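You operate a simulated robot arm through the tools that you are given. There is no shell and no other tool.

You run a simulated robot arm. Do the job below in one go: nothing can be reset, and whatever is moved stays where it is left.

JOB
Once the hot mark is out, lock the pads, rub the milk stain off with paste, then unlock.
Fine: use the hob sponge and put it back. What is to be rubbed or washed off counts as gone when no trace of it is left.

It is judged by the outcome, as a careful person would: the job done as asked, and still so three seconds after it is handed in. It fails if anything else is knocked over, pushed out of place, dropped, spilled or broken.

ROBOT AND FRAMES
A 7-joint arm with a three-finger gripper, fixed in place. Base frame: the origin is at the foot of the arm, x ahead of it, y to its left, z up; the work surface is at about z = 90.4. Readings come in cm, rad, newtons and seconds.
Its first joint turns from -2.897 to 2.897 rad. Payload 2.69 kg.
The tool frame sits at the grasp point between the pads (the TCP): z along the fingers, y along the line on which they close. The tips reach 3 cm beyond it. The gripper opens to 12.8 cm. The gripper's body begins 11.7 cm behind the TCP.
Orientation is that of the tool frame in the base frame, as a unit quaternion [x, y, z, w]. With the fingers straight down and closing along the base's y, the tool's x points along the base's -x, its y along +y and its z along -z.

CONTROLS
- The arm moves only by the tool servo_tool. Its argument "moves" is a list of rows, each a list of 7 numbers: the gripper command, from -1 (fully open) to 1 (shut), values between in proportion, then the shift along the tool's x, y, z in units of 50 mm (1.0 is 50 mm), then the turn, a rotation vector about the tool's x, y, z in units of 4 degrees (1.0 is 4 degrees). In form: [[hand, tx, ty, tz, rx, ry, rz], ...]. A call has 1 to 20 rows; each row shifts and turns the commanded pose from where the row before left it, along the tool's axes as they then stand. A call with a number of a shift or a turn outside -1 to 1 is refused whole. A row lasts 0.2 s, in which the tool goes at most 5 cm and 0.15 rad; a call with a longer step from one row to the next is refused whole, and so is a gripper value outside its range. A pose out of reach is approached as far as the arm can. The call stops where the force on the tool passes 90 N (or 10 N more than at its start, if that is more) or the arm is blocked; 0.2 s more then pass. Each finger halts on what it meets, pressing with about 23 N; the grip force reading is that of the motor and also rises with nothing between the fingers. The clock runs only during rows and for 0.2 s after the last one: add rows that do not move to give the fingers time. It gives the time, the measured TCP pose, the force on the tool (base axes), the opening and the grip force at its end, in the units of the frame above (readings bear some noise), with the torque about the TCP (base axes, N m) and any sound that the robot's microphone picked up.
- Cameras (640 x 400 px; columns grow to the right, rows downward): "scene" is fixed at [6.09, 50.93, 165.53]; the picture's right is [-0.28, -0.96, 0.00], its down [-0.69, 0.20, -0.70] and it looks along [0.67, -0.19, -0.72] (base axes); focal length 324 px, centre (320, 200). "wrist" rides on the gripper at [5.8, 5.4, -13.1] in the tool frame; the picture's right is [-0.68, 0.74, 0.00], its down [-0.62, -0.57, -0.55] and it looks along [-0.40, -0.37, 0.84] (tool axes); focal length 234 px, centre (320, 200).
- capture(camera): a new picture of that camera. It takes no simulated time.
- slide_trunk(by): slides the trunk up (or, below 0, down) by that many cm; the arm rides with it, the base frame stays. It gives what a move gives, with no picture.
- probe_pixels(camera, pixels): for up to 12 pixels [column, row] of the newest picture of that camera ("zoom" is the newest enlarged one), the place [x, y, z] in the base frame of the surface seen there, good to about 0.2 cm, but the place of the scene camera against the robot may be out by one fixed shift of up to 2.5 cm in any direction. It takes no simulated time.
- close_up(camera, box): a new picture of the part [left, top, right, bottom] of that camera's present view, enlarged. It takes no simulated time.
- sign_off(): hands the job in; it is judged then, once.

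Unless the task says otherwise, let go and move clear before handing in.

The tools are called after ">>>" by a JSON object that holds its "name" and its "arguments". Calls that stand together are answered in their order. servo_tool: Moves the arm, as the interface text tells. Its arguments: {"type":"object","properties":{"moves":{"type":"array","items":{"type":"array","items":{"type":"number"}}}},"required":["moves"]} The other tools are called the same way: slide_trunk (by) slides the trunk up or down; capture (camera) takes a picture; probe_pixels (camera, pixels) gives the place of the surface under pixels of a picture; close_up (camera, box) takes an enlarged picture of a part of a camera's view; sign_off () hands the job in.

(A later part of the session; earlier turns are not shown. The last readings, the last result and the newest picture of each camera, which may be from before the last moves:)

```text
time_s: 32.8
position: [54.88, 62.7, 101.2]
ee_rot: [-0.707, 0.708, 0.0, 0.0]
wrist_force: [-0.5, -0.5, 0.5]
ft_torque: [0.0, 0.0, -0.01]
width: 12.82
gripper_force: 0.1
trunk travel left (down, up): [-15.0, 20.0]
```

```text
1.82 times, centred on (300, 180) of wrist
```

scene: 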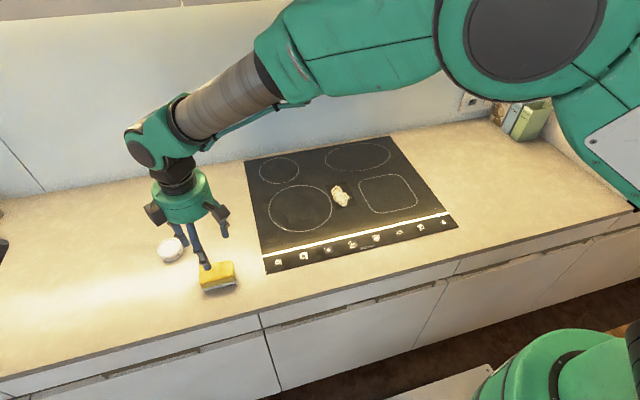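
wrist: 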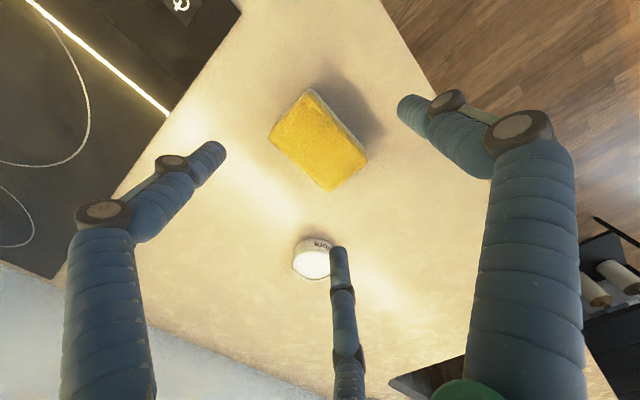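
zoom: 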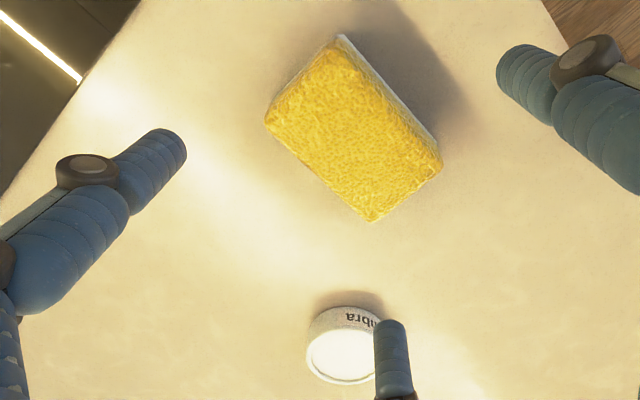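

The sponge is unmoved (centre ≈(54.7,62.8)) and the fingers are arranged at 120°. A better grip is yaw 0: the pair on the two long faces and the single finger on the +y end, so I'll turn back 90° with fingers fully open.

>>> {"name": "servo_tool", "arguments": {"moves": [[-1, 0, 0, -0.3, 0, 0, 1], [-1, 0, 0, 0, 0, 0, 1], [-1, 0, 0, 0, 0, 0, 1], [-1, 0, 0, 0, 0, 0, 1], [-1, 0, 0, 0, 0, 0, 1], [-1, 0, 0, 0, 0, 0, 1], [-1, 0, 0, 0, 0, 0, 1], [-1, 0, 0, 0, 0, 0, 1], [-1, 0, 0, 0, 0, 0, 1], [-1, 0, 0, 0, 0, 0, 1], [-1, 0, 0, 0, 0, 0, 1], [-1, 0, 0, 0, 0, 0, 1], [-1, 0, 0, 0, 0, 0, 1], [-1, 0, 0, 0, 0, 0, 1], [-1, 0, 0, 0, 0, 0, 1], [-1, 0, 0, 0, 0, 0, 1], [-1, 0, 0, 0, 0, 0, 1], [-1, 0, 0, 0, 0, 0, 1], [-1, 0, 0, 0, 0, 0, 1], [-1, 0, 0, 0, 0, 0, 1]]}}

>>> {"name": "servo_tool", "arguments": {"moves": [[-1, 0, 0, 0, 0, 0, 1], [-1, 0, 0, 0, 0, 0, 1], [-1, 0, 0, 0, 0, 0, 0.5], [-1, 0.03, 0.12, 0, 0, 0, 0], [-1, 0, 0, 0, 0, 0, 0], [-1, 0, 0, 0, 0, 0, 0]]}}

>>> {"name": "capture", "arguments": {"camera": "wrist"}}

>>> {"name": "capture", "arguments": {"camera": "scene"}}

```text
time_s: 37.0
position: [54.79, 62.73, 102.77]
ee_rot: [-0.087, 0.996, -0.001, 0.0]
wrist_force: [-0.1, 0.2, -0.2]
ft_torque: [-0.01, 0.01, 0.01]
width: 12.79
gripper_force: 0.0
trunk travel left (down, up): [-15.0, 20.0]
```

```text
time_s: 38.4
position: [54.67, 63.32, 102.65]
ee_rot: [0.0, 1.0, 0.0, 0.0]
wrist_force: [-0.9, 0.1, -0.2]
ft_torque: [-0.01, 0.03, 0.01]
width: 12.79
gripper_force: 0.1
trunk travel left (down, up): [-15.0, 20.0]
```

```text
taken
```

wrist: 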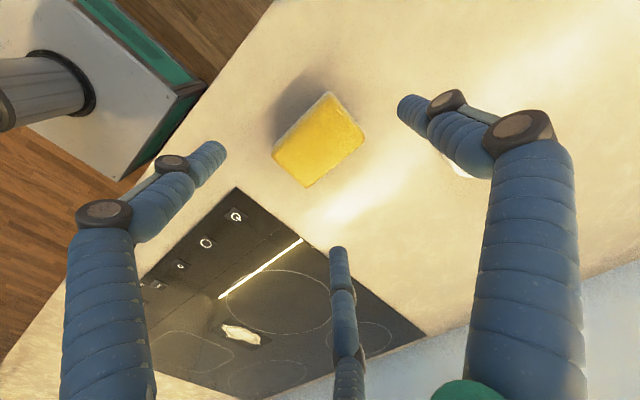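

```text
taken
```

scene: 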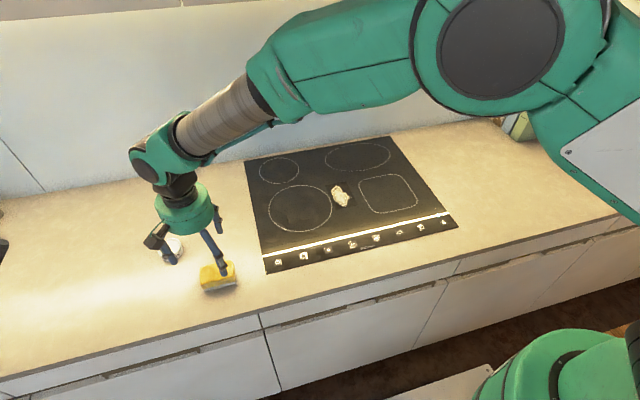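

The sponge sits well between the three open fingers. I'll descend in two stages, checking force.

>>> {"name": "servo_tool", "arguments": {"moves": [[-1, 0, 0, 0.3, 0, 0, 0], [-1, 0, 0, 0.3, 0, 0, 0], [-1, 0, 0, 0.3, 0, 0, 0], [-1, 0, 0, 0.2, 0, 0, 0], [-1, 0, 0, 0.19, 0, 0, 0], [-1, 0, 0, 0, 0, 0, 0]]}}

>>> {"name": "capture", "arguments": {"camera": "wrist"}}

```text
time_s: 39.8
position: [54.67, 63.32, 96.21]
ee_rot: [0.0, 1.0, 0.001, 0.0]
wrist_force: [-0.5, 0.3, -0.6]
ft_torque: [-0.01, 0.06, 0.02]
width: 12.8
gripper_force: 0.1
trunk travel left (down, up): [-15.0, 20.0]
```

```text
taken
```

wrist: 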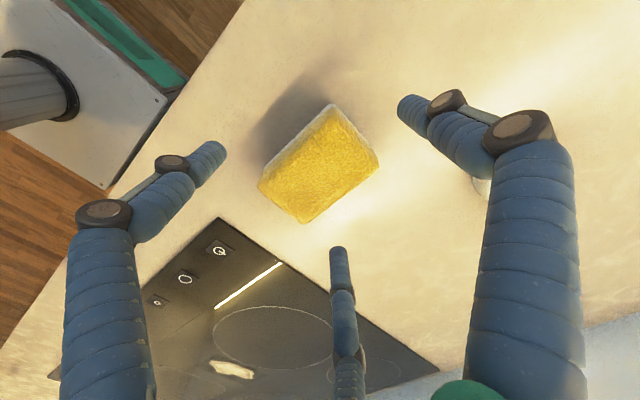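

Clear so far. I'll go down the last 2 cm and close gradually.

>>> {"name": "servo_tool", "arguments": {"moves": [[-1, 0, 0, 0.15, 0, 0, 0], [-1, 0, 0, 0.15, 0, 0, 0], [-1, 0, 0, 0.12, 0, 0, 0], [-1, 0, 0, 0, 0, 0, 0]]}}

>>> {"name": "servo_tool", "arguments": {"moves": [[-0.7, 0, 0, 0, 0, 0, 0], [-0.5, 0, 0, 0, 0, 0, 0], [-0.35, 0, 0, 0, 0, 0, 0], [-0.25, 0, 0, 0, 0, 0, 0], [-0.15, 0, 0, 0, 0, 0, 0], [-0.05, 0, 0, 0, 0, 0, 0], [0.05, 0, 0, 0, 0, 0, 0], [0.15, 0, 0, 0, 0, 0, 0], [0.15, 0, 0, 0, 0, 0, 0]]}}

>>> {"name": "capture", "arguments": {"camera": "wrist"}}

>>> {"name": "close_up", "arguments": {"camera": "scene", "box": [140, 200, 280, 300]}}

```text
time_s: 40.8
position: [54.66, 63.46, 94.02]
ee_rot: [0.001, 1.0, 0.0, 0.0]
wrist_force: [-0.2, -0.1, 0.1]
ft_torque: [-0.02, 0.0, 0.02]
width: 12.79
gripper_force: 0.1
trunk travel left (down, up): [-15.0, 20.0]
```

```text
time_s: 42.8
position: [54.65, 63.45, 94.07]
ee_rot: [0.0, 1.0, 0.0, 0.0]
wrist_force: [0.1, 1.0, 1.7]
ft_torque: [0.01, -0.01, -0.02]
width: 6.52
gripper_force: 23.0
trunk travel left (down, up): [-15.0, 20.0]
```

```text
taken
```

wrist: 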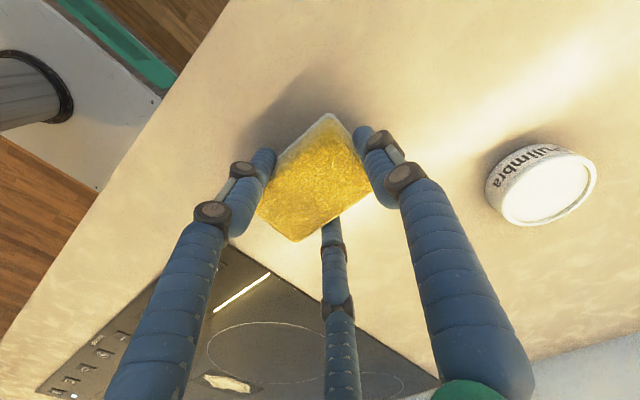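

```text
4.00 times, centred on (210, 250) of scene
```

zoom: 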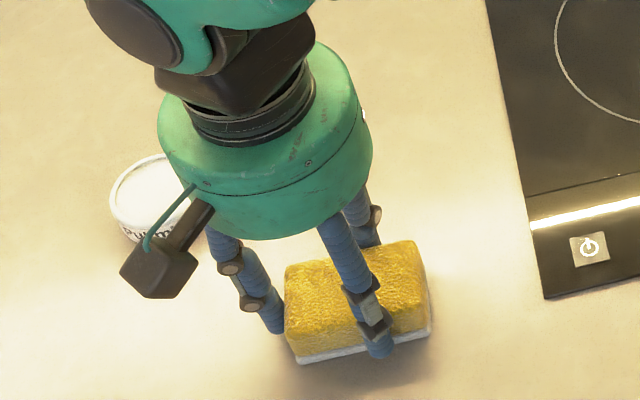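

Grip achieved: width 6.52, 23 N, all three fingers on the sponge (TCP (54.65,63.45,94.05) is the return pose). I'll tighten slightly and lift 6 cm.

>>> {"name": "servo_tool", "arguments": {"moves": [[0.3, 0, 0, 0, 0, 0, 0], [0.3, 0, 0, -0.1, 0, 0, 0], [0.3, 0, 0, -0.3, 0, 0, 0], [0.3, 0, 0, -0.4, 0, 0, 0], [0.3, 0, 0, -0.4, 0, 0, 0], [0.3, 0, 0, 0, 0, 0, 0]]}}

>>> {"name": "capture", "arguments": {"camera": "wrist"}}

>>> {"name": "close_up", "arguments": {"camera": "scene", "box": [140, 200, 280, 300]}}

```text
time_s: 44.2
position: [54.58, 63.33, 100.06]
ee_rot: [0.0, 1.0, 0.0, 0.0]
wrist_force: [-0.1, -0.1, 0.7]
ft_torque: [0.06, -0.03, 0.01]
width: 6.47
gripper_force: 23.0
trunk travel left (down, up): [-15.0, 20.0]
```

```text
taken
```

wrist: 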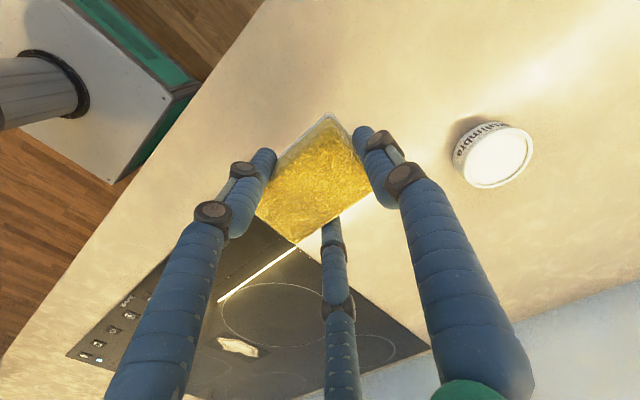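

```text
4.00 times, centred on (210, 250) of scene
```

zoom: 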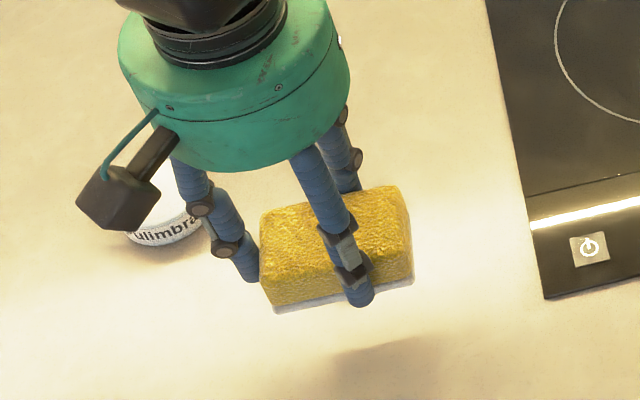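

The sponge is held and hanging level, bottom about 4.15 cm below the TCP. The tub centre (66.9,75) is near the reach limit, so I'll move over it at height so that the sponge's outer corner half covers it, and see how far the arm gets.

>>> {"name": "servo_tool", "arguments": {"moves": [[0.3, -0.2, 0.184, 0, 0, 0, 0], [0.3, -0.4, 0.365, 0, 0, 0, 0], [0.3, -0.4, 0.365, 0, 0, 0, 0], [0.3, -0.4, 0.365, 0, 0, 0, 0], [0.3, -0.4, 0.365, 0, 0, 0, 0], [0.3, -0.32, 0.29, 0, 0, 0, 0], [0.3, 0, 0, 0, 0, 0, 0]]}}

>>> {"name": "capture", "arguments": {"camera": "wrist"}}

>>> {"name": "capture", "arguments": {"camera": "scene"}}

```text
time_s: 45.8
position: [65.23, 73.01, 100.14]
ee_rot: [0.0, 1.0, -0.001, 0.0]
wrist_force: [0.7, 0.2, -0.7]
ft_torque: [-0.01, 0.0, -0.01]
width: 6.47
gripper_force: 23.3
trunk travel left (down, up): [-15.0, 20.0]
```

```text
taken
```

wrist: 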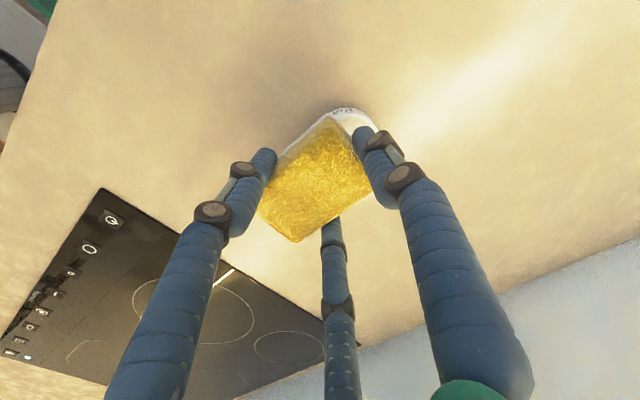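

```text
taken
```

scene: 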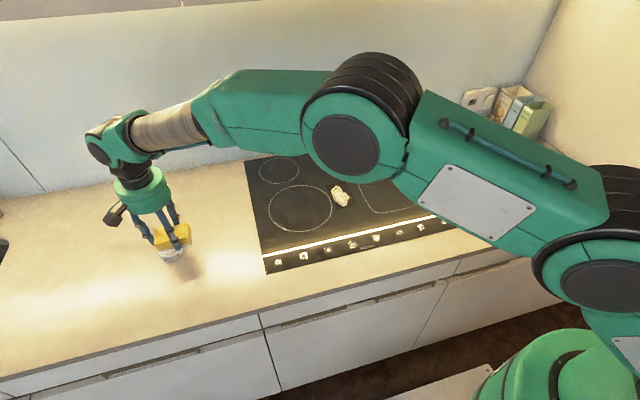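

It reached (65.2,73.0) exactly and the elbow still has bend. I'll try going fully centred to (66.8,75.4).

>>> {"name": "servo_tool", "arguments": {"moves": [[0.3, -0.16, 0.24, 0, 0, 0, 0], [0.3, -0.16, 0.24, 0, 0, 0, 0], [0.3, 0, 0, 0, 0, 0, 0]]}}

>>> {"name": "close_up", "arguments": {"camera": "scene", "box": [110, 180, 230, 280]}}

```text
time_s: 46.6
position: [66.97, 75.47, 100.07]
ee_rot: [0.0, 1.0, 0.0, 0.0]
wrist_force: [0.2, 0.1, -0.7]
ft_torque: [0.0, 0.02, 0.01]
width: 6.45
gripper_force: 23.3
trunk travel left (down, up): [-15.0, 20.0]
```

```text
4.00 times, centred on (170, 230) of scene
```

zoom: 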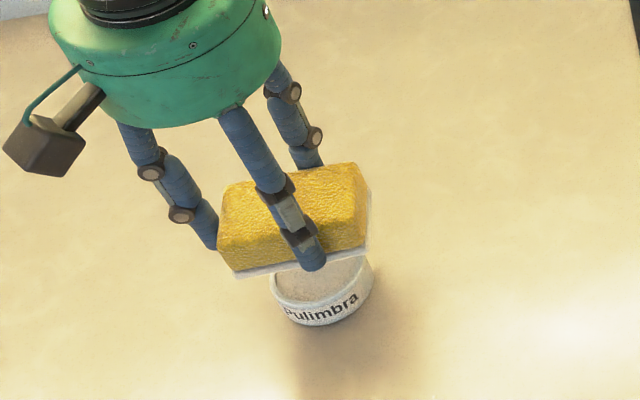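

Reach is fine. The sponge is now centred over the tub; I'll lower 3 cm and then creep into contact.

>>> {"name": "servo_tool", "arguments": {"moves": [[0.3, 0, 0, 0.2, 0, 0, 0], [0.3, 0, 0, 0.2, 0, 0, 0], [0.3, 0, 0, 0.1, 0, 0, 0], [0.3, 0, 0, 0.1, 0, 0, 0], [0.3, 0, 0, 0, 0, 0, 0]]}}

>>> {"name": "servo_tool", "arguments": {"moves": [[0.3, 0, 0, 0.02, 0, 0, 0], [0.3, 0, 0, 0.02, 0, 0, 0], [0.3, 0, 0, 0.02, 0, 0, 0]]}}

>>> {"name": "close_up", "arguments": {"camera": "scene", "box": [110, 180, 230, 280]}}

```text
time_s: 47.8
position: [66.83, 75.39, 97.15]
ee_rot: [0.0, 1.0, 0.0, 0.0]
wrist_force: [0.5, 0.6, -0.3]
ft_torque: [0.04, -0.01, -0.02]
width: 6.46
gripper_force: 23.2
trunk travel left (down, up): [-15.0, 20.0]
```

```text
time_s: 48.6
position: [66.78, 75.36, 96.8]
ee_rot: [0.0, 1.0, 0.0, -0.001]
wrist_force: [-1.0, 0.1, 0.2]
ft_torque: [0.0, 0.03, -0.06]
width: 6.44
gripper_force: 23.0
trunk travel left (down, up): [-15.0, 20.0]
```

```text
4.00 times, centred on (170, 230) of scene
```

zoom: 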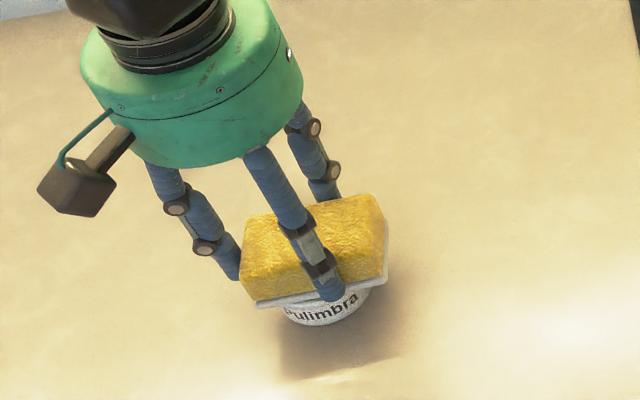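

Nearly touching, no force yet. I'll keep creeping in 1 mm steps, two at a time.

>>> {"name": "servo_tool", "arguments": {"moves": [[0.3, 0, 0, 0.02, 0, 0, 0], [0.3, 0, 0, 0.02, 0, 0, 0]]}}

>>> {"name": "servo_tool", "arguments": {"moves": [[0.3, 0, 0, 0.02, 0, 0, 0]]}}

```text
time_s: 49.2
position: [66.85, 75.46, 96.58]
ee_rot: [-0.001, 1.0, 0.0, 0.0]
wrist_force: [0.1, -0.2, -0.1]
ft_torque: [0.03, 0.0, 0.01]
width: 6.47
gripper_force: 22.9
trunk travel left (down, up): [-15.0, 20.0]
```

```text
time_s: 49.6
position: [66.83, 75.4, 96.61]
ee_rot: [0.0, 1.0, 0.0, 0.0]
wrist_force: [-0.4, -0.8, 3.4]
ft_torque: [0.0, 0.04, 0.02]
width: 6.45
gripper_force: 23.5
trunk travel left (down, up): [-15.0, 20.0]
```

Contact: 3.4 N at z≈96.6. I'll press a little more and hold briefly so paste is taken up.

>>> {"name": "servo_tool", "arguments": {"moves": [[0.3, 0, 0, 0.02, 0, 0, 0], [0.3, 0, 0, 0, 0, 0, 0]]}}

>>> {"name": "close_up", "arguments": {"camera": "scene", "box": [110, 180, 230, 280]}}

```text
time_s: 50.2
position: [66.81, 75.53, 96.48]
ee_rot: [0.0, 1.0, 0.001, 0.0]
wrist_force: [-1.0, -0.1, 11.2]
ft_torque: [-0.01, 0.1, -0.01]
width: 6.43
gripper_force: 22.6
trunk travel left (down, up): [-15.0, 20.0]
```

```text
4.00 times, centred on (170, 230) of scene
```

zoom: 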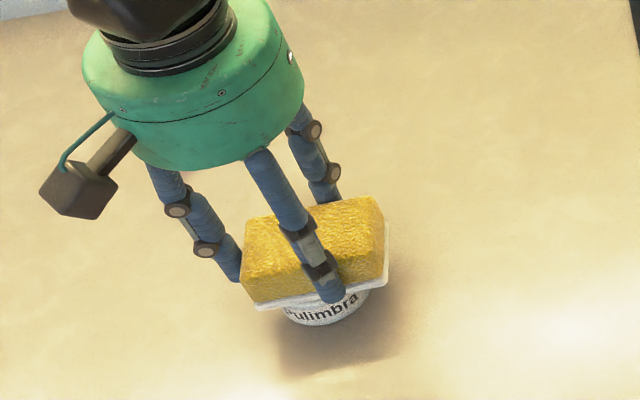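

11 N pressed; the white rim under the sponge looks a little fuller. I'll lift 6 cm and look at the tub and sponge.

>>> {"name": "servo_tool", "arguments": {"moves": [[0.3, 0, 0, -0.04, 0, 0, 0], [0.3, 0, 0, -0.2, 0, 0, 0], [0.3, 0, 0, -0.4, 0, 0, 0], [0.3, 0, 0, -0.4, 0, 0, 0], [0.3, 0, 0, -0.2, 0, 0, 0], [0.3, 0, 0, 0, 0, 0, 0]]}}

>>> {"name": "close_up", "arguments": {"camera": "scene", "box": [110, 180, 230, 280]}}

>>> {"name": "capture", "arguments": {"camera": "wrist"}}

```text
time_s: 51.6
position: [66.9, 75.56, 102.56]
ee_rot: [-0.001, 1.0, 0.0, 0.0]
wrist_force: [0.2, -0.4, -0.7]
ft_torque: [-0.01, 0.02, -0.01]
width: 6.46
gripper_force: 22.9
trunk travel left (down, up): [-15.0, 20.0]
```

```text
4.00 times, centred on (170, 230) of scene
```

zoom: 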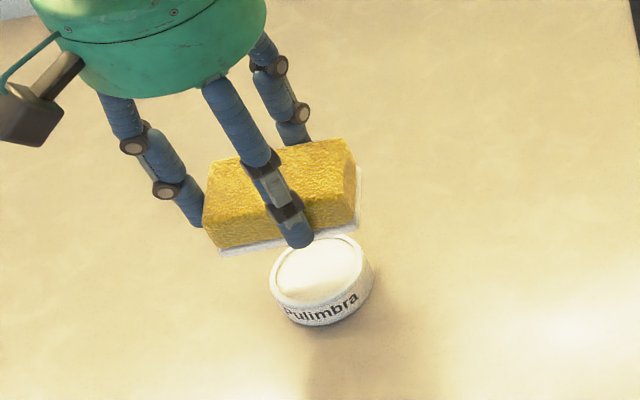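

```text
taken
```

wrist: 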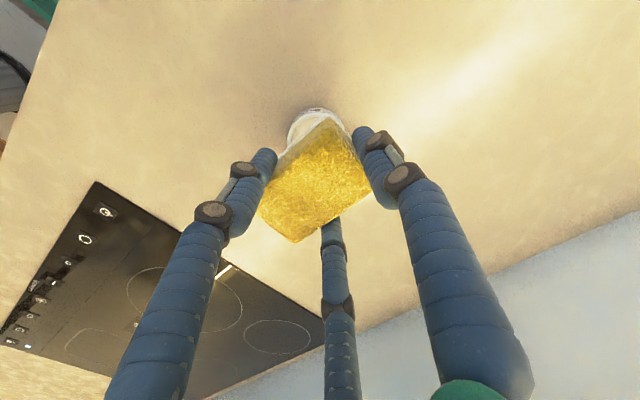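

The tub stayed put. I'll zoom in on the sponge's underside edge for paste.

>>> {"name": "close_up", "arguments": {"camera": "scene", "box": [140, 205, 210, 265]}}

>>> {"name": "close_up", "arguments": {"camera": "wrist", "box": [250, 90, 380, 250]}}

>>> {"name": "probe_pixels", "arguments": {"camera": "wrist", "pixels": [[330, 118], [368, 185], [298, 240], [260, 212], [315, 180]]}}

```text
6.67 times, centred on (175, 235) of scene
```

zoom: 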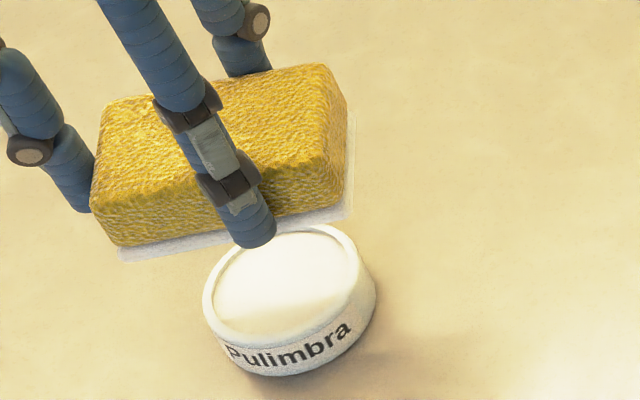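

```text
2.50 times, centred on (315, 170) of wrist
```

zoom: 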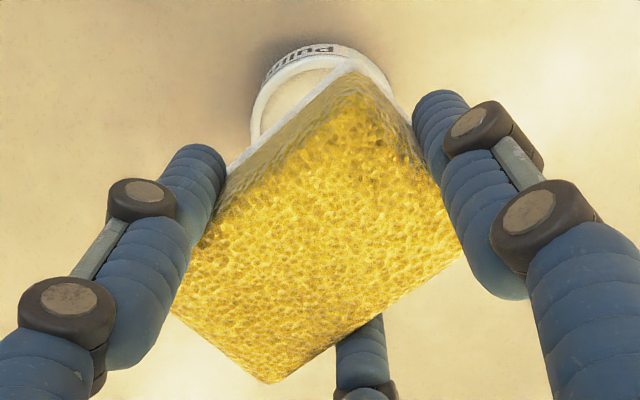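

```text
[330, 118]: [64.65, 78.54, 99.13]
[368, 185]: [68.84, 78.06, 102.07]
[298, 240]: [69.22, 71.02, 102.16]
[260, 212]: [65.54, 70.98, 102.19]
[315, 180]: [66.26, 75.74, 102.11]
```

It is hard to tell white paste on a white pad, and the paste lies 1.5 mm under the rim, so I'll also dip the sponge's outer corner into the paste with an 8° tilt in both directions. First shift, tilt and lower to about 1 cm above.

>>> {"name": "servo_tool", "arguments": {"moves": [[0.3, 0.095, -0.19, 0, 0, 0, 0], [0.3, 0.095, -0.19, 0, 0, 0, 0], [0.3, 0, 0, 0, 0, 1, 0], [0.3, 0, 0, 0, 0, 1, 0], [0.3, 0, 0, 0, 1, 0, 0], [0.3, 0, 0, 0, 1, 0, 0], [0.3, -0.0315, 0.0317, 0.2237, 0, 0, 0], [0.3, -0.0315, 0.0317, 0.2237, 0, 0, 0], [0.3, -0.0315, 0.0317, 0.2237, 0, 0, 0], [0.3, -0.0315, 0.0317, 0.2237, 0, 0, 0], [0.3, 0, 0, 0, 0, 0, 0]]}}

>>> {"name": "close_up", "arguments": {"camera": "scene", "box": [120, 195, 220, 275]}}

>>> {"name": "capture", "arguments": {"camera": "wrist"}}

```text
time_s: 54.0
position: [65.88, 73.59, 98.04]
ee_rot: [-0.005, 0.995, -0.07, -0.07]
wrist_force: [-0.4, -0.3, -0.5]
ft_torque: [0.0, 0.0, 0.0]
width: 6.44
gripper_force: 23.2
trunk travel left (down, up): [-15.0, 20.0]
```

```text
5.00 times, centred on (170, 235) of scene
```

zoom: 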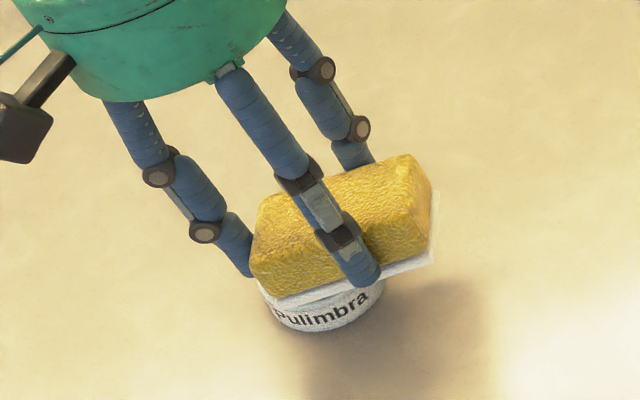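

```text
taken
```

wrist: 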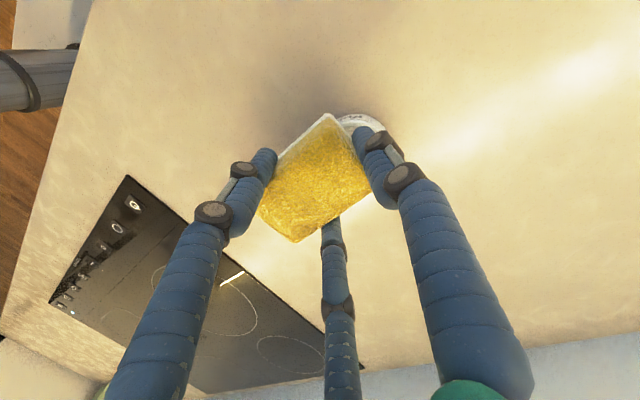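

Tilt is as intended with the +y end low. I'll creep down 0.6 cm, then in single millimetres.

>>> {"name": "servo_tool", "arguments": {"moves": [[0.3, -0.0055, 0.0056, 0.0392, 0, 0, 0], [0.3, -0.0055, 0.0056, 0.0392, 0, 0, 0], [0.3, -0.0055, 0.0056, 0.0392, 0, 0, 0]]}}

>>> {"name": "servo_tool", "arguments": {"moves": [[0.3, -0.0028, 0.0028, 0.0196, 0, 0, 0], [0.3, -0.0028, 0.0028, 0.0196, 0, 0, 0]]}}

>>> {"name": "servo_tool", "arguments": {"moves": [[0.3, -0.0028, 0.0028, 0.0196, 0, 0, 0]]}}

```text
time_s: 54.8
position: [66.01, 73.5, 97.45]
ee_rot: [-0.005, 0.995, -0.069, -0.07]
wrist_force: [0.2, -0.4, -0.6]
ft_torque: [0.03, 0.0, -0.01]
width: 6.43
gripper_force: 22.7
trunk travel left (down, up): [-15.0, 20.0]
```

```text
time_s: 55.4
position: [65.88, 73.62, 97.37]
ee_rot: [-0.005, 0.995, -0.07, -0.071]
wrist_force: [0.7, 0.2, 2.5]
ft_torque: [0.05, -0.09, -0.01]
width: 6.43
gripper_force: 22.8
trunk travel left (down, up): [-15.0, 20.0]
```

```text
time_s: 55.8
position: [65.82, 73.65, 97.34]
ee_rot: [-0.005, 0.995, -0.067, -0.069]
wrist_force: [1.3, -1.0, 6.6]
ft_torque: [0.1, -0.19, -0.09]
width: 6.44
gripper_force: 23.1
trunk travel left (down, up): [-15.0, 20.0]
```

The corner is in contact at about 6.6 N, inside the rim. I'll lift 6 cm, level the tool and look.

>>> {"name": "servo_tool", "arguments": {"moves": [[0.3, 0.0138, -0.0139, -0.0981, 0, 0, 0], [0.3, 0.0552, -0.0556, -0.3924, 0, 0, 0], [0.3, 0.0552, -0.0556, -0.3924, 0, 0, 0], [0.3, 0.0552, -0.0556, -0.3924, 0, 0, 0], [0.3, 0, 0, 0, -1, 0, 0], [0.3, 0, 0, 0, -1, 0, 0], [0.3, 0, 0, 0, 0, -1, 0], [0.3, 0, 0, 0, 0, -1, 0], [0.3, 0, 0, 0, 0, 0, 0]]}}

>>> {"name": "close_up", "arguments": {"camera": "scene", "box": [120, 195, 220, 275]}}

>>> {"name": "capture", "arguments": {"camera": "wrist"}}

```text
time_s: 57.8
position: [65.87, 73.5, 103.61]
ee_rot: [0.0, 1.0, 0.0, 0.001]
wrist_force: [-0.5, -1.2, 1.1]
ft_torque: [-0.01, -0.03, -0.01]
width: 6.4
gripper_force: 23.3
trunk travel left (down, up): [-15.0, 20.0]
```

```text
5.00 times, centred on (170, 235) of scene
```

zoom: 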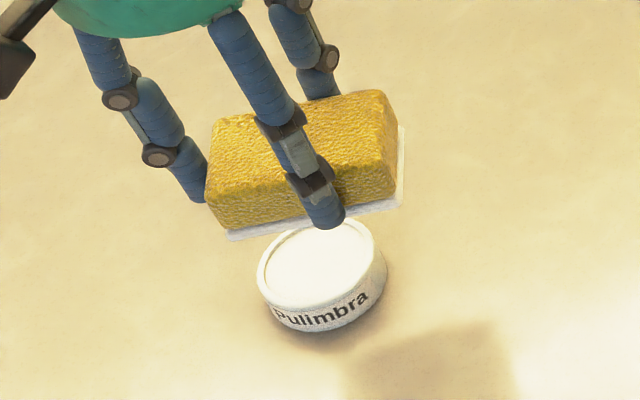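

```text
taken
```

wrist: 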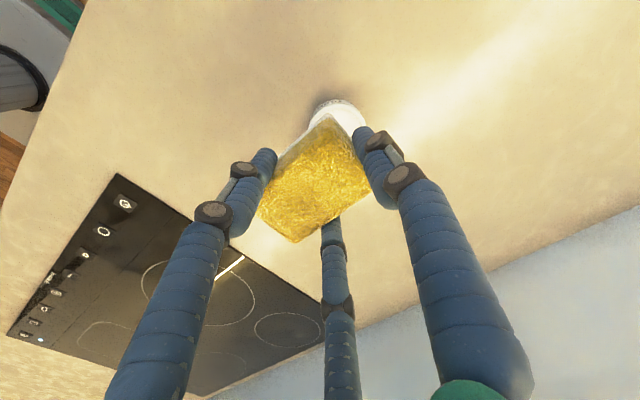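

The tub is still in place and the sponge is firmly held. Now I carry the sponge over the stain at height.

>>> {"name": "servo_tool", "arguments": {"moves": [[0.3, -0.03, -0.35, 0, 0, 0, 0], [0.3, -0.073, -0.7, 0, 0, 0, 0], [0.3, -0.073, -0.7, 0, 0, 0, 0], [0.3, -0.073, -0.7, 0, 0, 0, 0], [0.3, -0.073, -0.7, 0, 0, 0, 0], [0.3, -0.073, -0.7, 0, 0, 0, 0], [0.3, -0.073, -0.7, 0, 0, 0, 0], [0.3, -0.073, -0.7, 0, 0, 0, 0], [0.3, -0.073, -0.7, 0, 0, 0, 0], [0.3, -0.073, -0.7, 0, 0, 0, 0], [0.3, -0.073, -0.7, 0, 0, 0, 0], [0.3, -0.073, -0.7, 0, 0, 0, 0], [0.3, -0.073, -0.7, 0, 0, 0, 0], [0.3, -0.073, -0.7, 0, 0, 0, 0], [0.3, -0.073, -0.52, 0.2, 0, 0, 0], [0.3, 0, 0, 0.2, 0, 0, 0], [0.3, 0, 0, 0.2, 0, 0, 0], [0.3, 0, 0, 0, 0, 0, 0]]}}

>>> {"name": "capture", "arguments": {"camera": "wrist"}}

>>> {"name": "close_up", "arguments": {"camera": "scene", "box": [240, 130, 470, 274]}}

```text
time_s: 61.6
position: [71.1, 23.68, 100.61]
ee_rot: [0.0, 1.0, 0.0, 0.001]
wrist_force: [0.3, -0.9, -0.9]
ft_torque: [-0.04, -0.01, 0.0]
width: 6.41
gripper_force: 22.9
trunk travel left (down, up): [-15.0, 20.0]
```

```text
taken
```

wrist: 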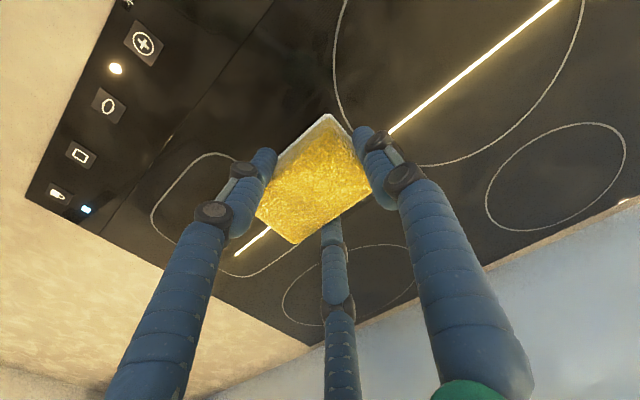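

```text
2.78 times, centred on (355, 202) of scene
```

zoom: 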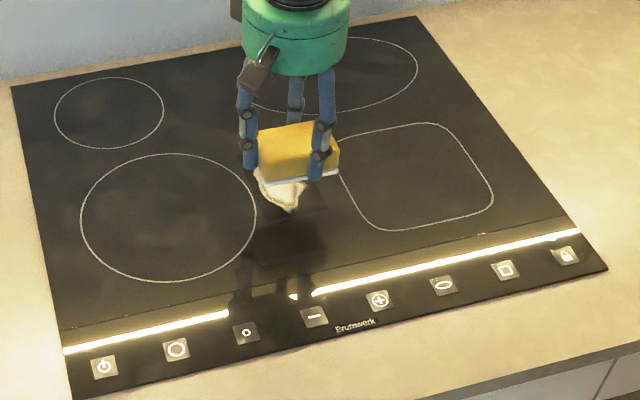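

The sponge hangs over the stain and the cyan lock lamp is still lit at (86,209) in the wrist view. I'll lower to just above the glass and creep into contact.

>>> {"name": "servo_tool", "arguments": {"moves": [[0.3, 0, 0, 0.3, 0, 0, 0], [0.3, 0, 0, 0.3, 0, 0, 0], [0.3, 0, 0, 0.25, 0, 0, 0], [0.3, 0, 0, 0.2, 0, 0, 0], [0.3, 0, 0, 0, 0, 0, 0]]}}

>>> {"name": "servo_tool", "arguments": {"moves": [[0.3, 0, 0, 0.03, 0, 0, 0], [0.3, 0, 0, 0.03, 0, 0, 0], [0.3, 0, 0, 0.03, 0, 0, 0]]}}

>>> {"name": "servo_tool", "arguments": {"moves": [[0.3, 0, 0, 0.02, 0, 0, 0], [0.3, 0, 0, 0.02, 0, 0, 0]]}}

```text
time_s: 62.8
position: [71.09, 23.6, 95.5]
ee_rot: [0.0, 1.0, -0.001, 0.0]
wrist_force: [0.5, 0.5, -1.1]
ft_torque: [0.0, -0.01, 0.02]
width: 6.4
gripper_force: 22.6
trunk travel left (down, up): [-15.0, 20.0]
```

```text
time_s: 63.6
position: [71.09, 23.7, 95.01]
ee_rot: [0.0, 1.0, 0.0, 0.0]
wrist_force: [-0.5, 0.7, -1.3]
ft_torque: [-0.03, -0.01, -0.02]
width: 6.44
gripper_force: 23.0
trunk travel left (down, up): [-15.0, 20.0]
```

```text
time_s: 64.2
position: [71.2, 23.58, 94.76]
ee_rot: [0.0, 1.0, 0.0, 0.0]
wrist_force: [-0.3, -0.1, -0.3]
ft_torque: [-0.01, -0.03, -0.02]
width: 6.41
gripper_force: 23.2
trunk travel left (down, up): [-15.0, 20.0]
```

>>> {"name": "servo_tool", "arguments": {"moves": [[0.3, 0, 0, 0.02, 0, 0, 0], [0.3, 0, 0, 0.02, 0, 0, 0]]}}

>>> {"name": "servo_tool", "arguments": {"moves": [[0.3, 0, 0, 0.02, 0, 0, 0]]}}

```text
time_s: 64.8
position: [71.04, 23.71, 94.63]
ee_rot: [0.0, 1.0, 0.0, -0.001]
wrist_force: [-0.5, -0.5, 1.8]
ft_torque: [0.03, 0.0, 0.04]
width: 6.43
gripper_force: 22.9
trunk travel left (down, up): [-15.0, 20.0]
```

```text
time_s: 65.2
position: [71.12, 23.75, 94.57]
ee_rot: [0.0, 1.0, 0.0, 0.0]
wrist_force: [-0.3, -2.5, 6.5]
ft_torque: [0.12, 0.05, 0.03]
width: 6.44
gripper_force: 22.9
trunk travel left (down, up): [-15.0, 20.0]
```

Sponge is pressing at 6.5 N at z 94.57. I'll stroke forward 8.5 cm in x and back.

>>> {"name": "servo_tool", "arguments": {"moves": [[0.3, -0.15, 0, 0, 0, 0, 0], [0.3, -0.2, 0, 0, 0, 0, 0], [0.3, -0.2, 0, 0, 0, 0, 0], [0.3, -0.2, 0, 0, 0, 0, 0], [0.3, -0.2, 0, 0, 0, 0, 0], [0.3, -0.2, 0, 0, 0, 0, 0], [0.3, -0.2, 0, 0, 0, 0, 0], [0.3, -0.2, 0, 0, 0, 0, 0], [0.3, -0.15, 0, 0, 0, 0, 0], [0.3, 0, 0, 0, 0, 0, 0]]}}

>>> {"name": "close_up", "arguments": {"camera": "scene", "box": [280, 150, 400, 240]}}

```text
time_s: 67.4
position: [79.62, 23.69, 94.5]
ee_rot: [0.0, 1.0, 0.0, 0.001]
wrist_force: [-2.2, 1.8, 9.4]
ft_torque: [-0.09, 0.08, -0.07]
width: 6.42
gripper_force: 23.2
trunk travel left (down, up): [-15.0, 20.0]
```

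```text
4.44 times, centred on (340, 195) of scene
```

zoom: 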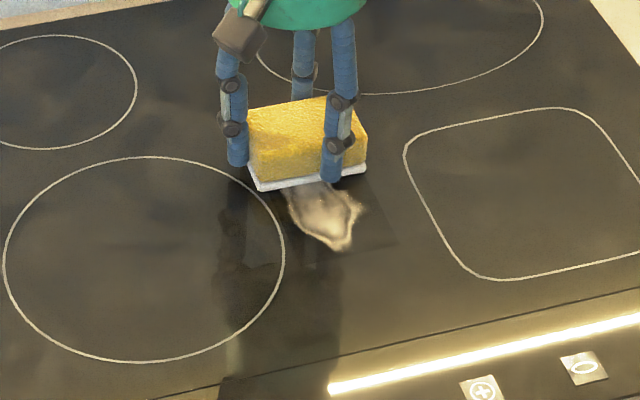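

The stain is already fainter where the sponge has passed. I'll keep rubbing back and forth.

>>> {"name": "servo_tool", "arguments": {"moves": [[0.3, 0.1, 0, 0, 0, 0, 0], [0.3, 0.25, 0, 0, 0, 0, 0], [0.3, 0.25, 0, 0, 0, 0, 0], [0.3, 0.25, 0, 0, 0, 0, 0], [0.3, 0.25, 0, 0, 0, 0, 0], [0.3, 0.25, 0, 0, 0, 0, 0], [0.3, 0.25, 0, 0, 0, 0, 0], [0.3, 0.25, 0, 0, 0, 0, 0], [0.3, 0.1, 0, 0, 0, 0, 0], [0.3, -0.1, 0, 0, 0, 0, 0], [0.3, -0.25, 0, 0, 0, 0, 0], [0.3, -0.25, 0, 0, 0, 0, 0], [0.3, -0.25, 0, 0, 0, 0, 0], [0.3, -0.25, 0, 0, 0, 0, 0], [0.3, -0.25, 0, 0, 0, 0, 0], [0.3, -0.25, 0, 0, 0, 0, 0], [0.3, -0.25, 0, 0, 0, 0, 0], [0.3, -0.1, 0, 0, 0, 0, 0], [0.3, 0, 0, 0, 0, 0, 0]]}}

>>> {"name": "close_up", "arguments": {"camera": "scene", "box": [280, 150, 400, 240]}}

```text
time_s: 71.4
position: [79.57, 23.82, 94.4]
ee_rot: [0.0, 1.0, 0.0, 0.0]
wrist_force: [-2.7, 0.5, 9.2]
ft_torque: [-0.14, 0.1, -0.05]
width: 6.39
gripper_force: 23.4
trunk travel left (down, up): [-15.0, 20.0]
```

```text
4.44 times, centred on (340, 195) of scene
```

zoom: 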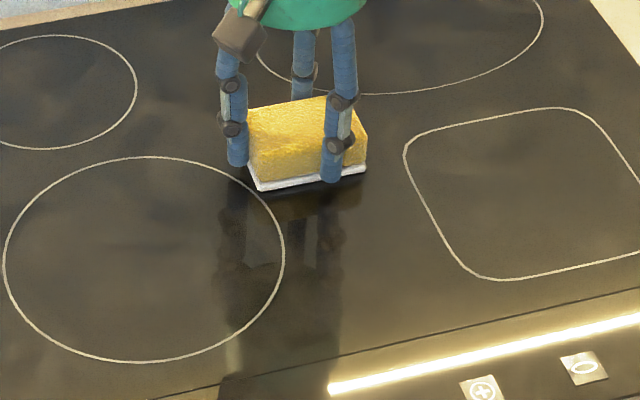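

The visible part of the stain has vanished. I'll rub a few more strokes, reaching 1 cm further at the far end and shifted ±0.8 cm in y, to leave no trace.

>>> {"name": "servo_tool", "arguments": {"moves": [[0.3, -0.25, 0, 0, 0, 0, 0], [0.3, 0, -0.16, 0, 0, 0, 0], [0.3, 0.25, 0, 0, 0, 0, 0], [0.3, 0.25, 0, 0, 0, 0, 0], [0.3, 0.25, 0, 0, 0, 0, 0], [0.3, 0.25, 0, 0, 0, 0, 0], [0.3, 0.25, 0, 0, 0, 0, 0], [0.3, 0.25, 0, 0, 0, 0, 0], [0.3, 0.25, 0, 0, 0, 0, 0], [0.3, 0.25, 0, 0, 0, 0, 0], [0.3, 0.25, 0, 0, 0, 0, 0], [0.3, 0, 0.16, 0, 0, 0, 0], [0.3, 0, 0.16, 0, 0, 0, 0], [0.3, -0.25, 0, 0, 0, 0, 0], [0.3, -0.25, 0, 0, 0, 0, 0], [0.3, -0.25, 0, 0, 0, 0, 0], [0.3, -0.25, 0, 0, 0, 0, 0], [0.3, -0.25, 0, 0, 0, 0, 0], [0.3, -0.25, 0, 0, 0, 0, 0], [0.3, -0.25, 0, 0, 0, 0, 0]]}}

>>> {"name": "servo_tool", "arguments": {"moves": [[0.3, -0.25, 0, 0, 0, 0, 0], [0.3, -0.25, 0, 0, 0, 0, 0], [0.3, 0, -0.16, 0, 0, 0, 0], [0.3, 0.25, 0, 0, 0, 0, 0], [0.3, 0.25, 0, 0, 0, 0, 0], [0.3, 0.25, 0, 0, 0, 0, 0], [0.3, 0.25, 0, 0, 0, 0, 0], [0.3, 0.25, 0, 0, 0, 0, 0], [0.3, 0.25, 0, 0, 0, 0, 0], [0.3, 0.25, 0, 0, 0, 0, 0], [0.3, 0.25, 0, 0, 0, 0, 0], [0.3, 0, 0, 0, 0, 0, 0]]}}

>>> {"name": "close_up", "arguments": {"camera": "scene", "box": [280, 150, 400, 240]}}

```text
time_s: 75.6
position: [78.31, 24.38, 94.48]
ee_rot: [0.001, 1.0, 0.001, 0.0]
wrist_force: [-0.1, 0.1, 0.0]
ft_torque: [-0.01, -0.02, -0.04]
width: 6.4
gripper_force: 22.9
trunk travel left (down, up): [-15.0, 20.0]
```

```text
time_s: 78.2
position: [70.84, 23.63, 94.42]
ee_rot: [0.001, 1.0, 0.001, 0.0]
wrist_force: [-1.1, -0.6, 1.6]
ft_torque: [-0.06, 0.01, -0.01]
width: 6.4
gripper_force: 22.8
trunk travel left (down, up): [-15.0, 20.0]
```

```text
4.44 times, centred on (340, 195) of scene
```

zoom: 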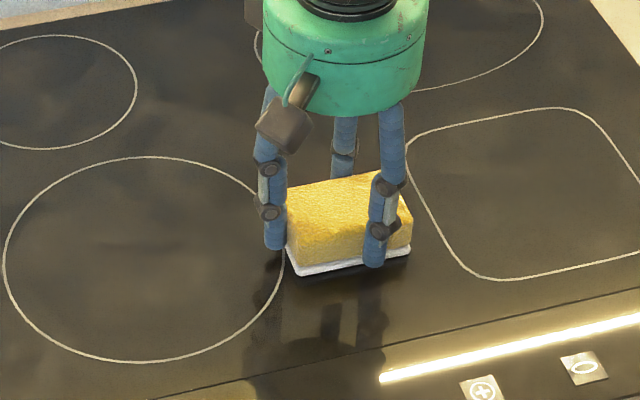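

Far end of the stain area now looks clean. I'll lift and move back toward -x/+y to inspect the whole patch unobstructed.

>>> {"name": "servo_tool", "arguments": {"moves": [[0.3, 0, 0, -0.1, 0, 0, 0], [0.3, 0, 0, -0.4, 0, 0, 0], [0.3, 0, 0, -0.5, 0, 0, 0], [0.3, 0, 0, -0.5, 0, 0, 0], [0.3, 0.3, 0.5, 0, 0, 0, 0], [0.3, 0.3, 0.5, 0, 0, 0, 0], [0.3, 0.3, 0.5, 0, 0, 0, 0], [0.3, 0.3, 0.5, 0, 0, 0, 0], [0.3, 0, 0.5, 0, 0, 0, 0], [0.3, 0, 0.5, 0, 0, 0, 0], [0.3, 0, 0, 0, 0, 0, 0]]}}

>>> {"name": "close_up", "arguments": {"camera": "scene", "box": [300, 160, 380, 230]}}

>>> {"name": "capture", "arguments": {"camera": "wrist"}}

>>> {"name": "capture", "arguments": {"camera": "scene"}}

```text
time_s: 80.6
position: [64.86, 38.74, 101.89]
ee_rot: [0.0, 1.0, 0.0, 0.0]
wrist_force: [-0.1, 0.7, -0.6]
ft_torque: [-0.04, 0.0, 0.0]
width: 6.43
gripper_force: 23.1
trunk travel left (down, up): [-15.0, 20.0]
```

```text
5.71 times, centred on (340, 195) of scene
```

zoom: 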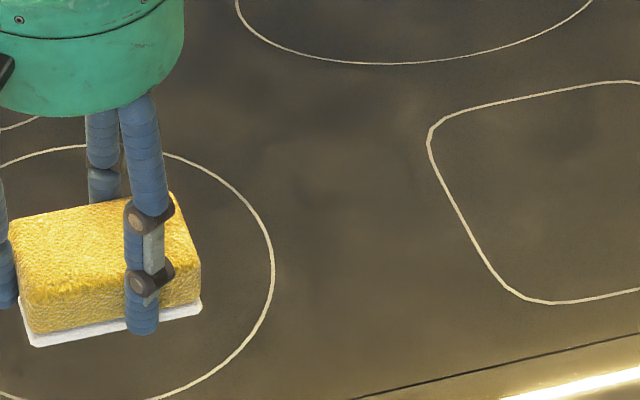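

```text
taken
```

wrist: 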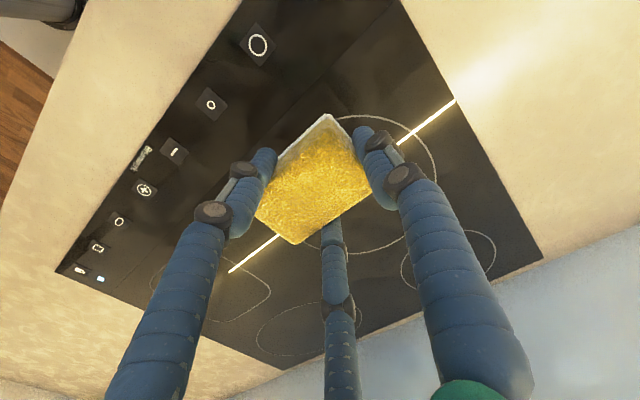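

```text
taken
```

scene: 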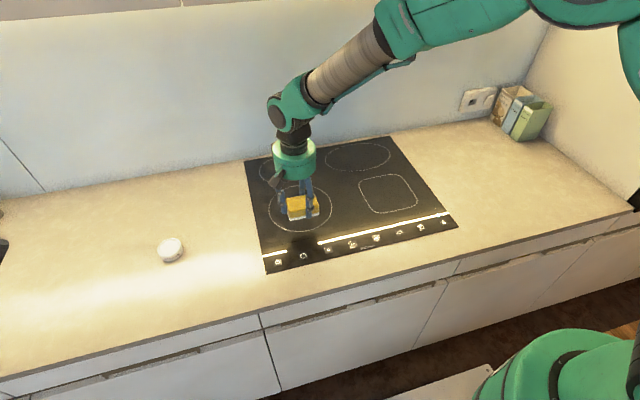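

The stain patch looks clean. I'll zoom tighter to be sure there is no faint remainder.

>>> {"name": "close_up", "arguments": {"camera": "scene", "box": [325, 178, 360, 213]}}

>>> {"name": "close_up", "arguments": {"camera": "scene", "box": [310, 165, 375, 225]}}

```text
11.43 times, centred on (342, 196) of scene
```

zoom: 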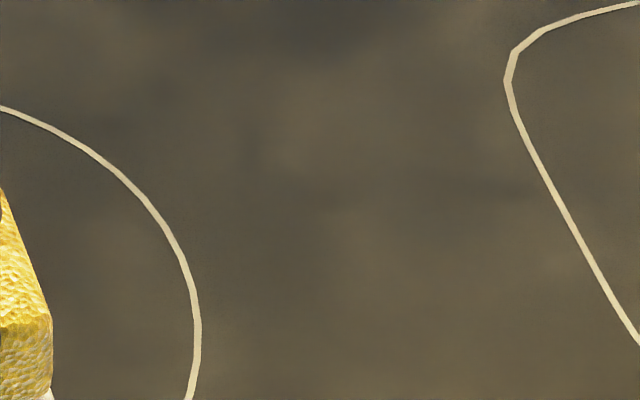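

```text
6.67 times, centred on (342, 195) of scene
```

zoom: 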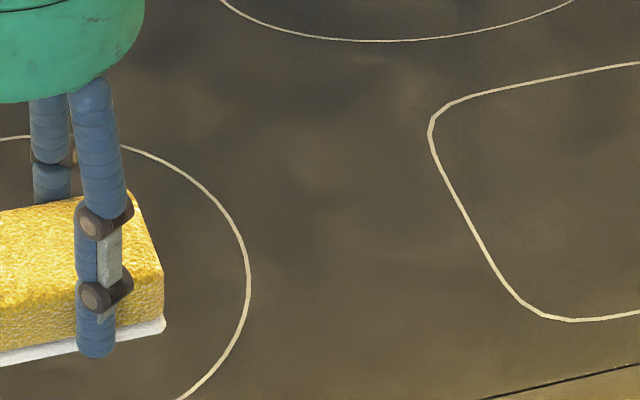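

No trace remains; even the stain's faint square patch is gone. Now I'll carry the sponge back above its original spot (TCP (54.65,63.45)).

>>> {"name": "servo_tool", "arguments": {"moves": [[0.3, 0.12, 0.3, 0, 0, 0, 0], [0.3, 0.24, 0.58, 0, 0, 0, 0], [0.3, 0.24, 0.58, 0, 0, 0, 0], [0.3, 0.24, 0.58, 0, 0, 0, 0], [0.3, 0.24, 0.58, 0, 0, 0, 0], [0.3, 0.24, 0.58, 0, 0, 0, 0], [0.3, 0.24, 0.58, 0, 0, 0, 0], [0.3, 0.24, 0.58, 0, 0, 0, 0], [0.3, 0.24, 0.58, 0, 0, 0, 0], [0.3, 0, 0, 0, 0, 0, 0], [0.3, 0, 0, 0, 0, 0, 0]]}}

>>> {"name": "capture", "arguments": {"camera": "wrist"}}

```text
time_s: 83.0
position: [54.68, 63.37, 101.97]
ee_rot: [0.0, 1.0, 0.001, 0.0]
wrist_force: [0.2, -0.2, 0.6]
ft_torque: [0.03, 0.03, 0.0]
width: 6.41
gripper_force: 22.8
trunk travel left (down, up): [-15.0, 20.0]
```

```text
taken
```

wrist: 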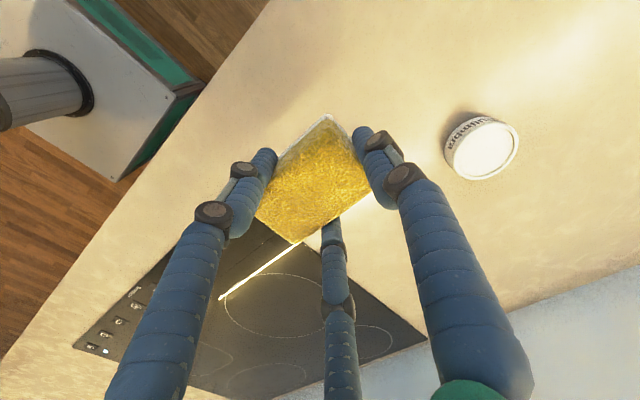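

I'm exactly over the original spot. I'll lower 7.4 cm to just above the counter and creep to contact.

>>> {"name": "servo_tool", "arguments": {"moves": [[0.3, 0, 0, 0.35, 0, 0, 0], [0.3, 0, 0, 0.35, 0, 0, 0], [0.3, 0, 0, 0.35, 0, 0, 0], [0.3, 0, 0, 0.25, 0, 0, 0], [0.3, 0, 0, 0.15, 0, 0, 0], [0.3, 0, 0, 0.06, 0, 0, 0], [0.3, 0, 0, 0, 0, 0, 0]]}}

>>> {"name": "servo_tool", "arguments": {"moves": [[0.3, 0, 0, 0.02, 0, 0, 0], [0.3, 0, 0, 0.02, 0, 0, 0]]}}

>>> {"name": "servo_tool", "arguments": {"moves": [[0.3, 0, 0, 0.02, 0, 0, 0], [0.3, 0, 0, 0.02, 0, 0, 0]]}}

```text
time_s: 84.6
position: [54.73, 63.33, 94.4]
ee_rot: [0.001, 1.0, 0.0, 0.0]
wrist_force: [0.0, 0.4, -0.4]
ft_torque: [0.01, 0.01, 0.0]
width: 6.41
gripper_force: 23.0
trunk travel left (down, up): [-15.0, 20.0]
```

```text
time_s: 85.2
position: [54.65, 63.4, 94.16]
ee_rot: [0.0, 1.0, 0.0, 0.0]
wrist_force: [0.2, -0.1, 0.3]
ft_torque: [-0.02, 0.01, 0.0]
width: 6.42
gripper_force: 22.9
trunk travel left (down, up): [-15.0, 20.0]
```

```text
time_s: 85.8
position: [54.54, 63.35, 93.96]
ee_rot: [-0.001, 1.0, 0.001, 0.001]
wrist_force: [-2.1, -1.4, 5.6]
ft_torque: [-0.07, 0.09, -0.02]
width: 6.45
gripper_force: 22.6
trunk travel left (down, up): [-15.0, 20.0]
```

The sponge rests on the counter (5.6 N). I'll open the fingers fully and then rise.

>>> {"name": "servo_tool", "arguments": {"moves": [[0.1, 0, 0, 0, 0, 0, 0], [-0.1, 0, 0, 0, 0, 0, 0], [-0.3, 0, 0, 0, 0, 0, 0], [-0.6, 0, 0, 0, 0, 0, 0], [-1, 0, 0, 0, 0, 0, 0], [-1, 0, 0, 0, 0, 0, 0], [-1, 0, 0, -0.1, 0, 0, 0], [-1, 0, 0, -0.3, 0, 0, 0], [-1, 0, 0, -0.4, 0, 0, 0], [-1, 0, 0, -0.5, 0, 0, 0], [-1, 0, 0, -0.5, 0, 0, 0], [-1, 0, 0, -0.5, 0, 0, 0], [-1, 0, 0, 0, 0, 0, 0]]}}

>>> {"name": "capture", "arguments": {"camera": "wrist"}}

>>> {"name": "close_up", "arguments": {"camera": "scene", "box": [140, 200, 280, 300]}}

```text
time_s: 88.6
position: [54.46, 63.51, 105.31]
ee_rot: [0.001, 1.0, 0.0, 0.0]
wrist_force: [-0.9, 0.1, 0.7]
ft_torque: [0.02, -0.02, -0.03]
width: 12.79
gripper_force: 0.2
trunk travel left (down, up): [-15.0, 20.0]
```

```text
taken
```

wrist: 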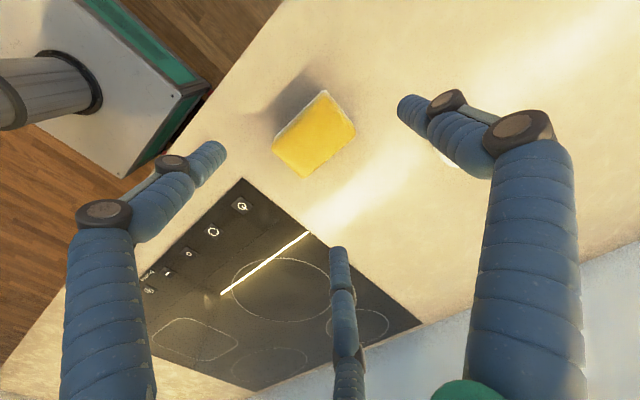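

```text
4.00 times, centred on (210, 250) of scene
```

zoom: 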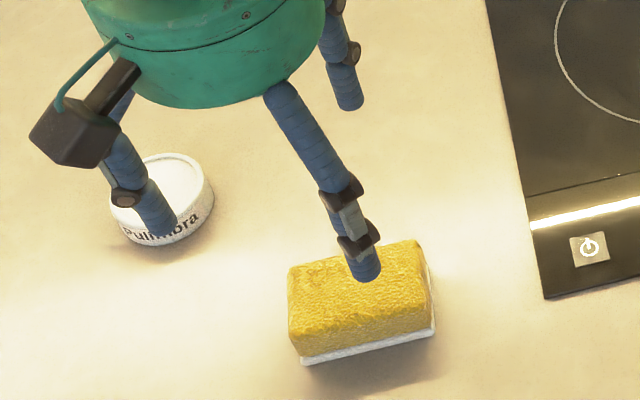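

The sponge is released near where it was. I'll probe to compare with its original corners.

>>> {"name": "probe_pixels", "arguments": {"camera": "wrist", "pixels": [[323, 93], [354, 130], [304, 176], [274, 144], [314, 134]]}}

>>> {"name": "close_up", "arguments": {"camera": "wrist", "box": [240, 70, 390, 190]}}

```text
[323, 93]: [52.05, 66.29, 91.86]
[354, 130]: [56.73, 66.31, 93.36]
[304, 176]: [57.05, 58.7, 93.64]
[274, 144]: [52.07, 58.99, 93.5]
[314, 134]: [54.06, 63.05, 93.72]
```

```text
3.33 times, centred on (315, 130) of wrist
```

zoom: 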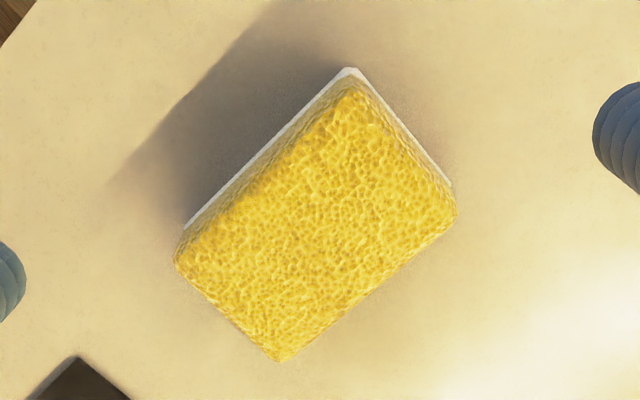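

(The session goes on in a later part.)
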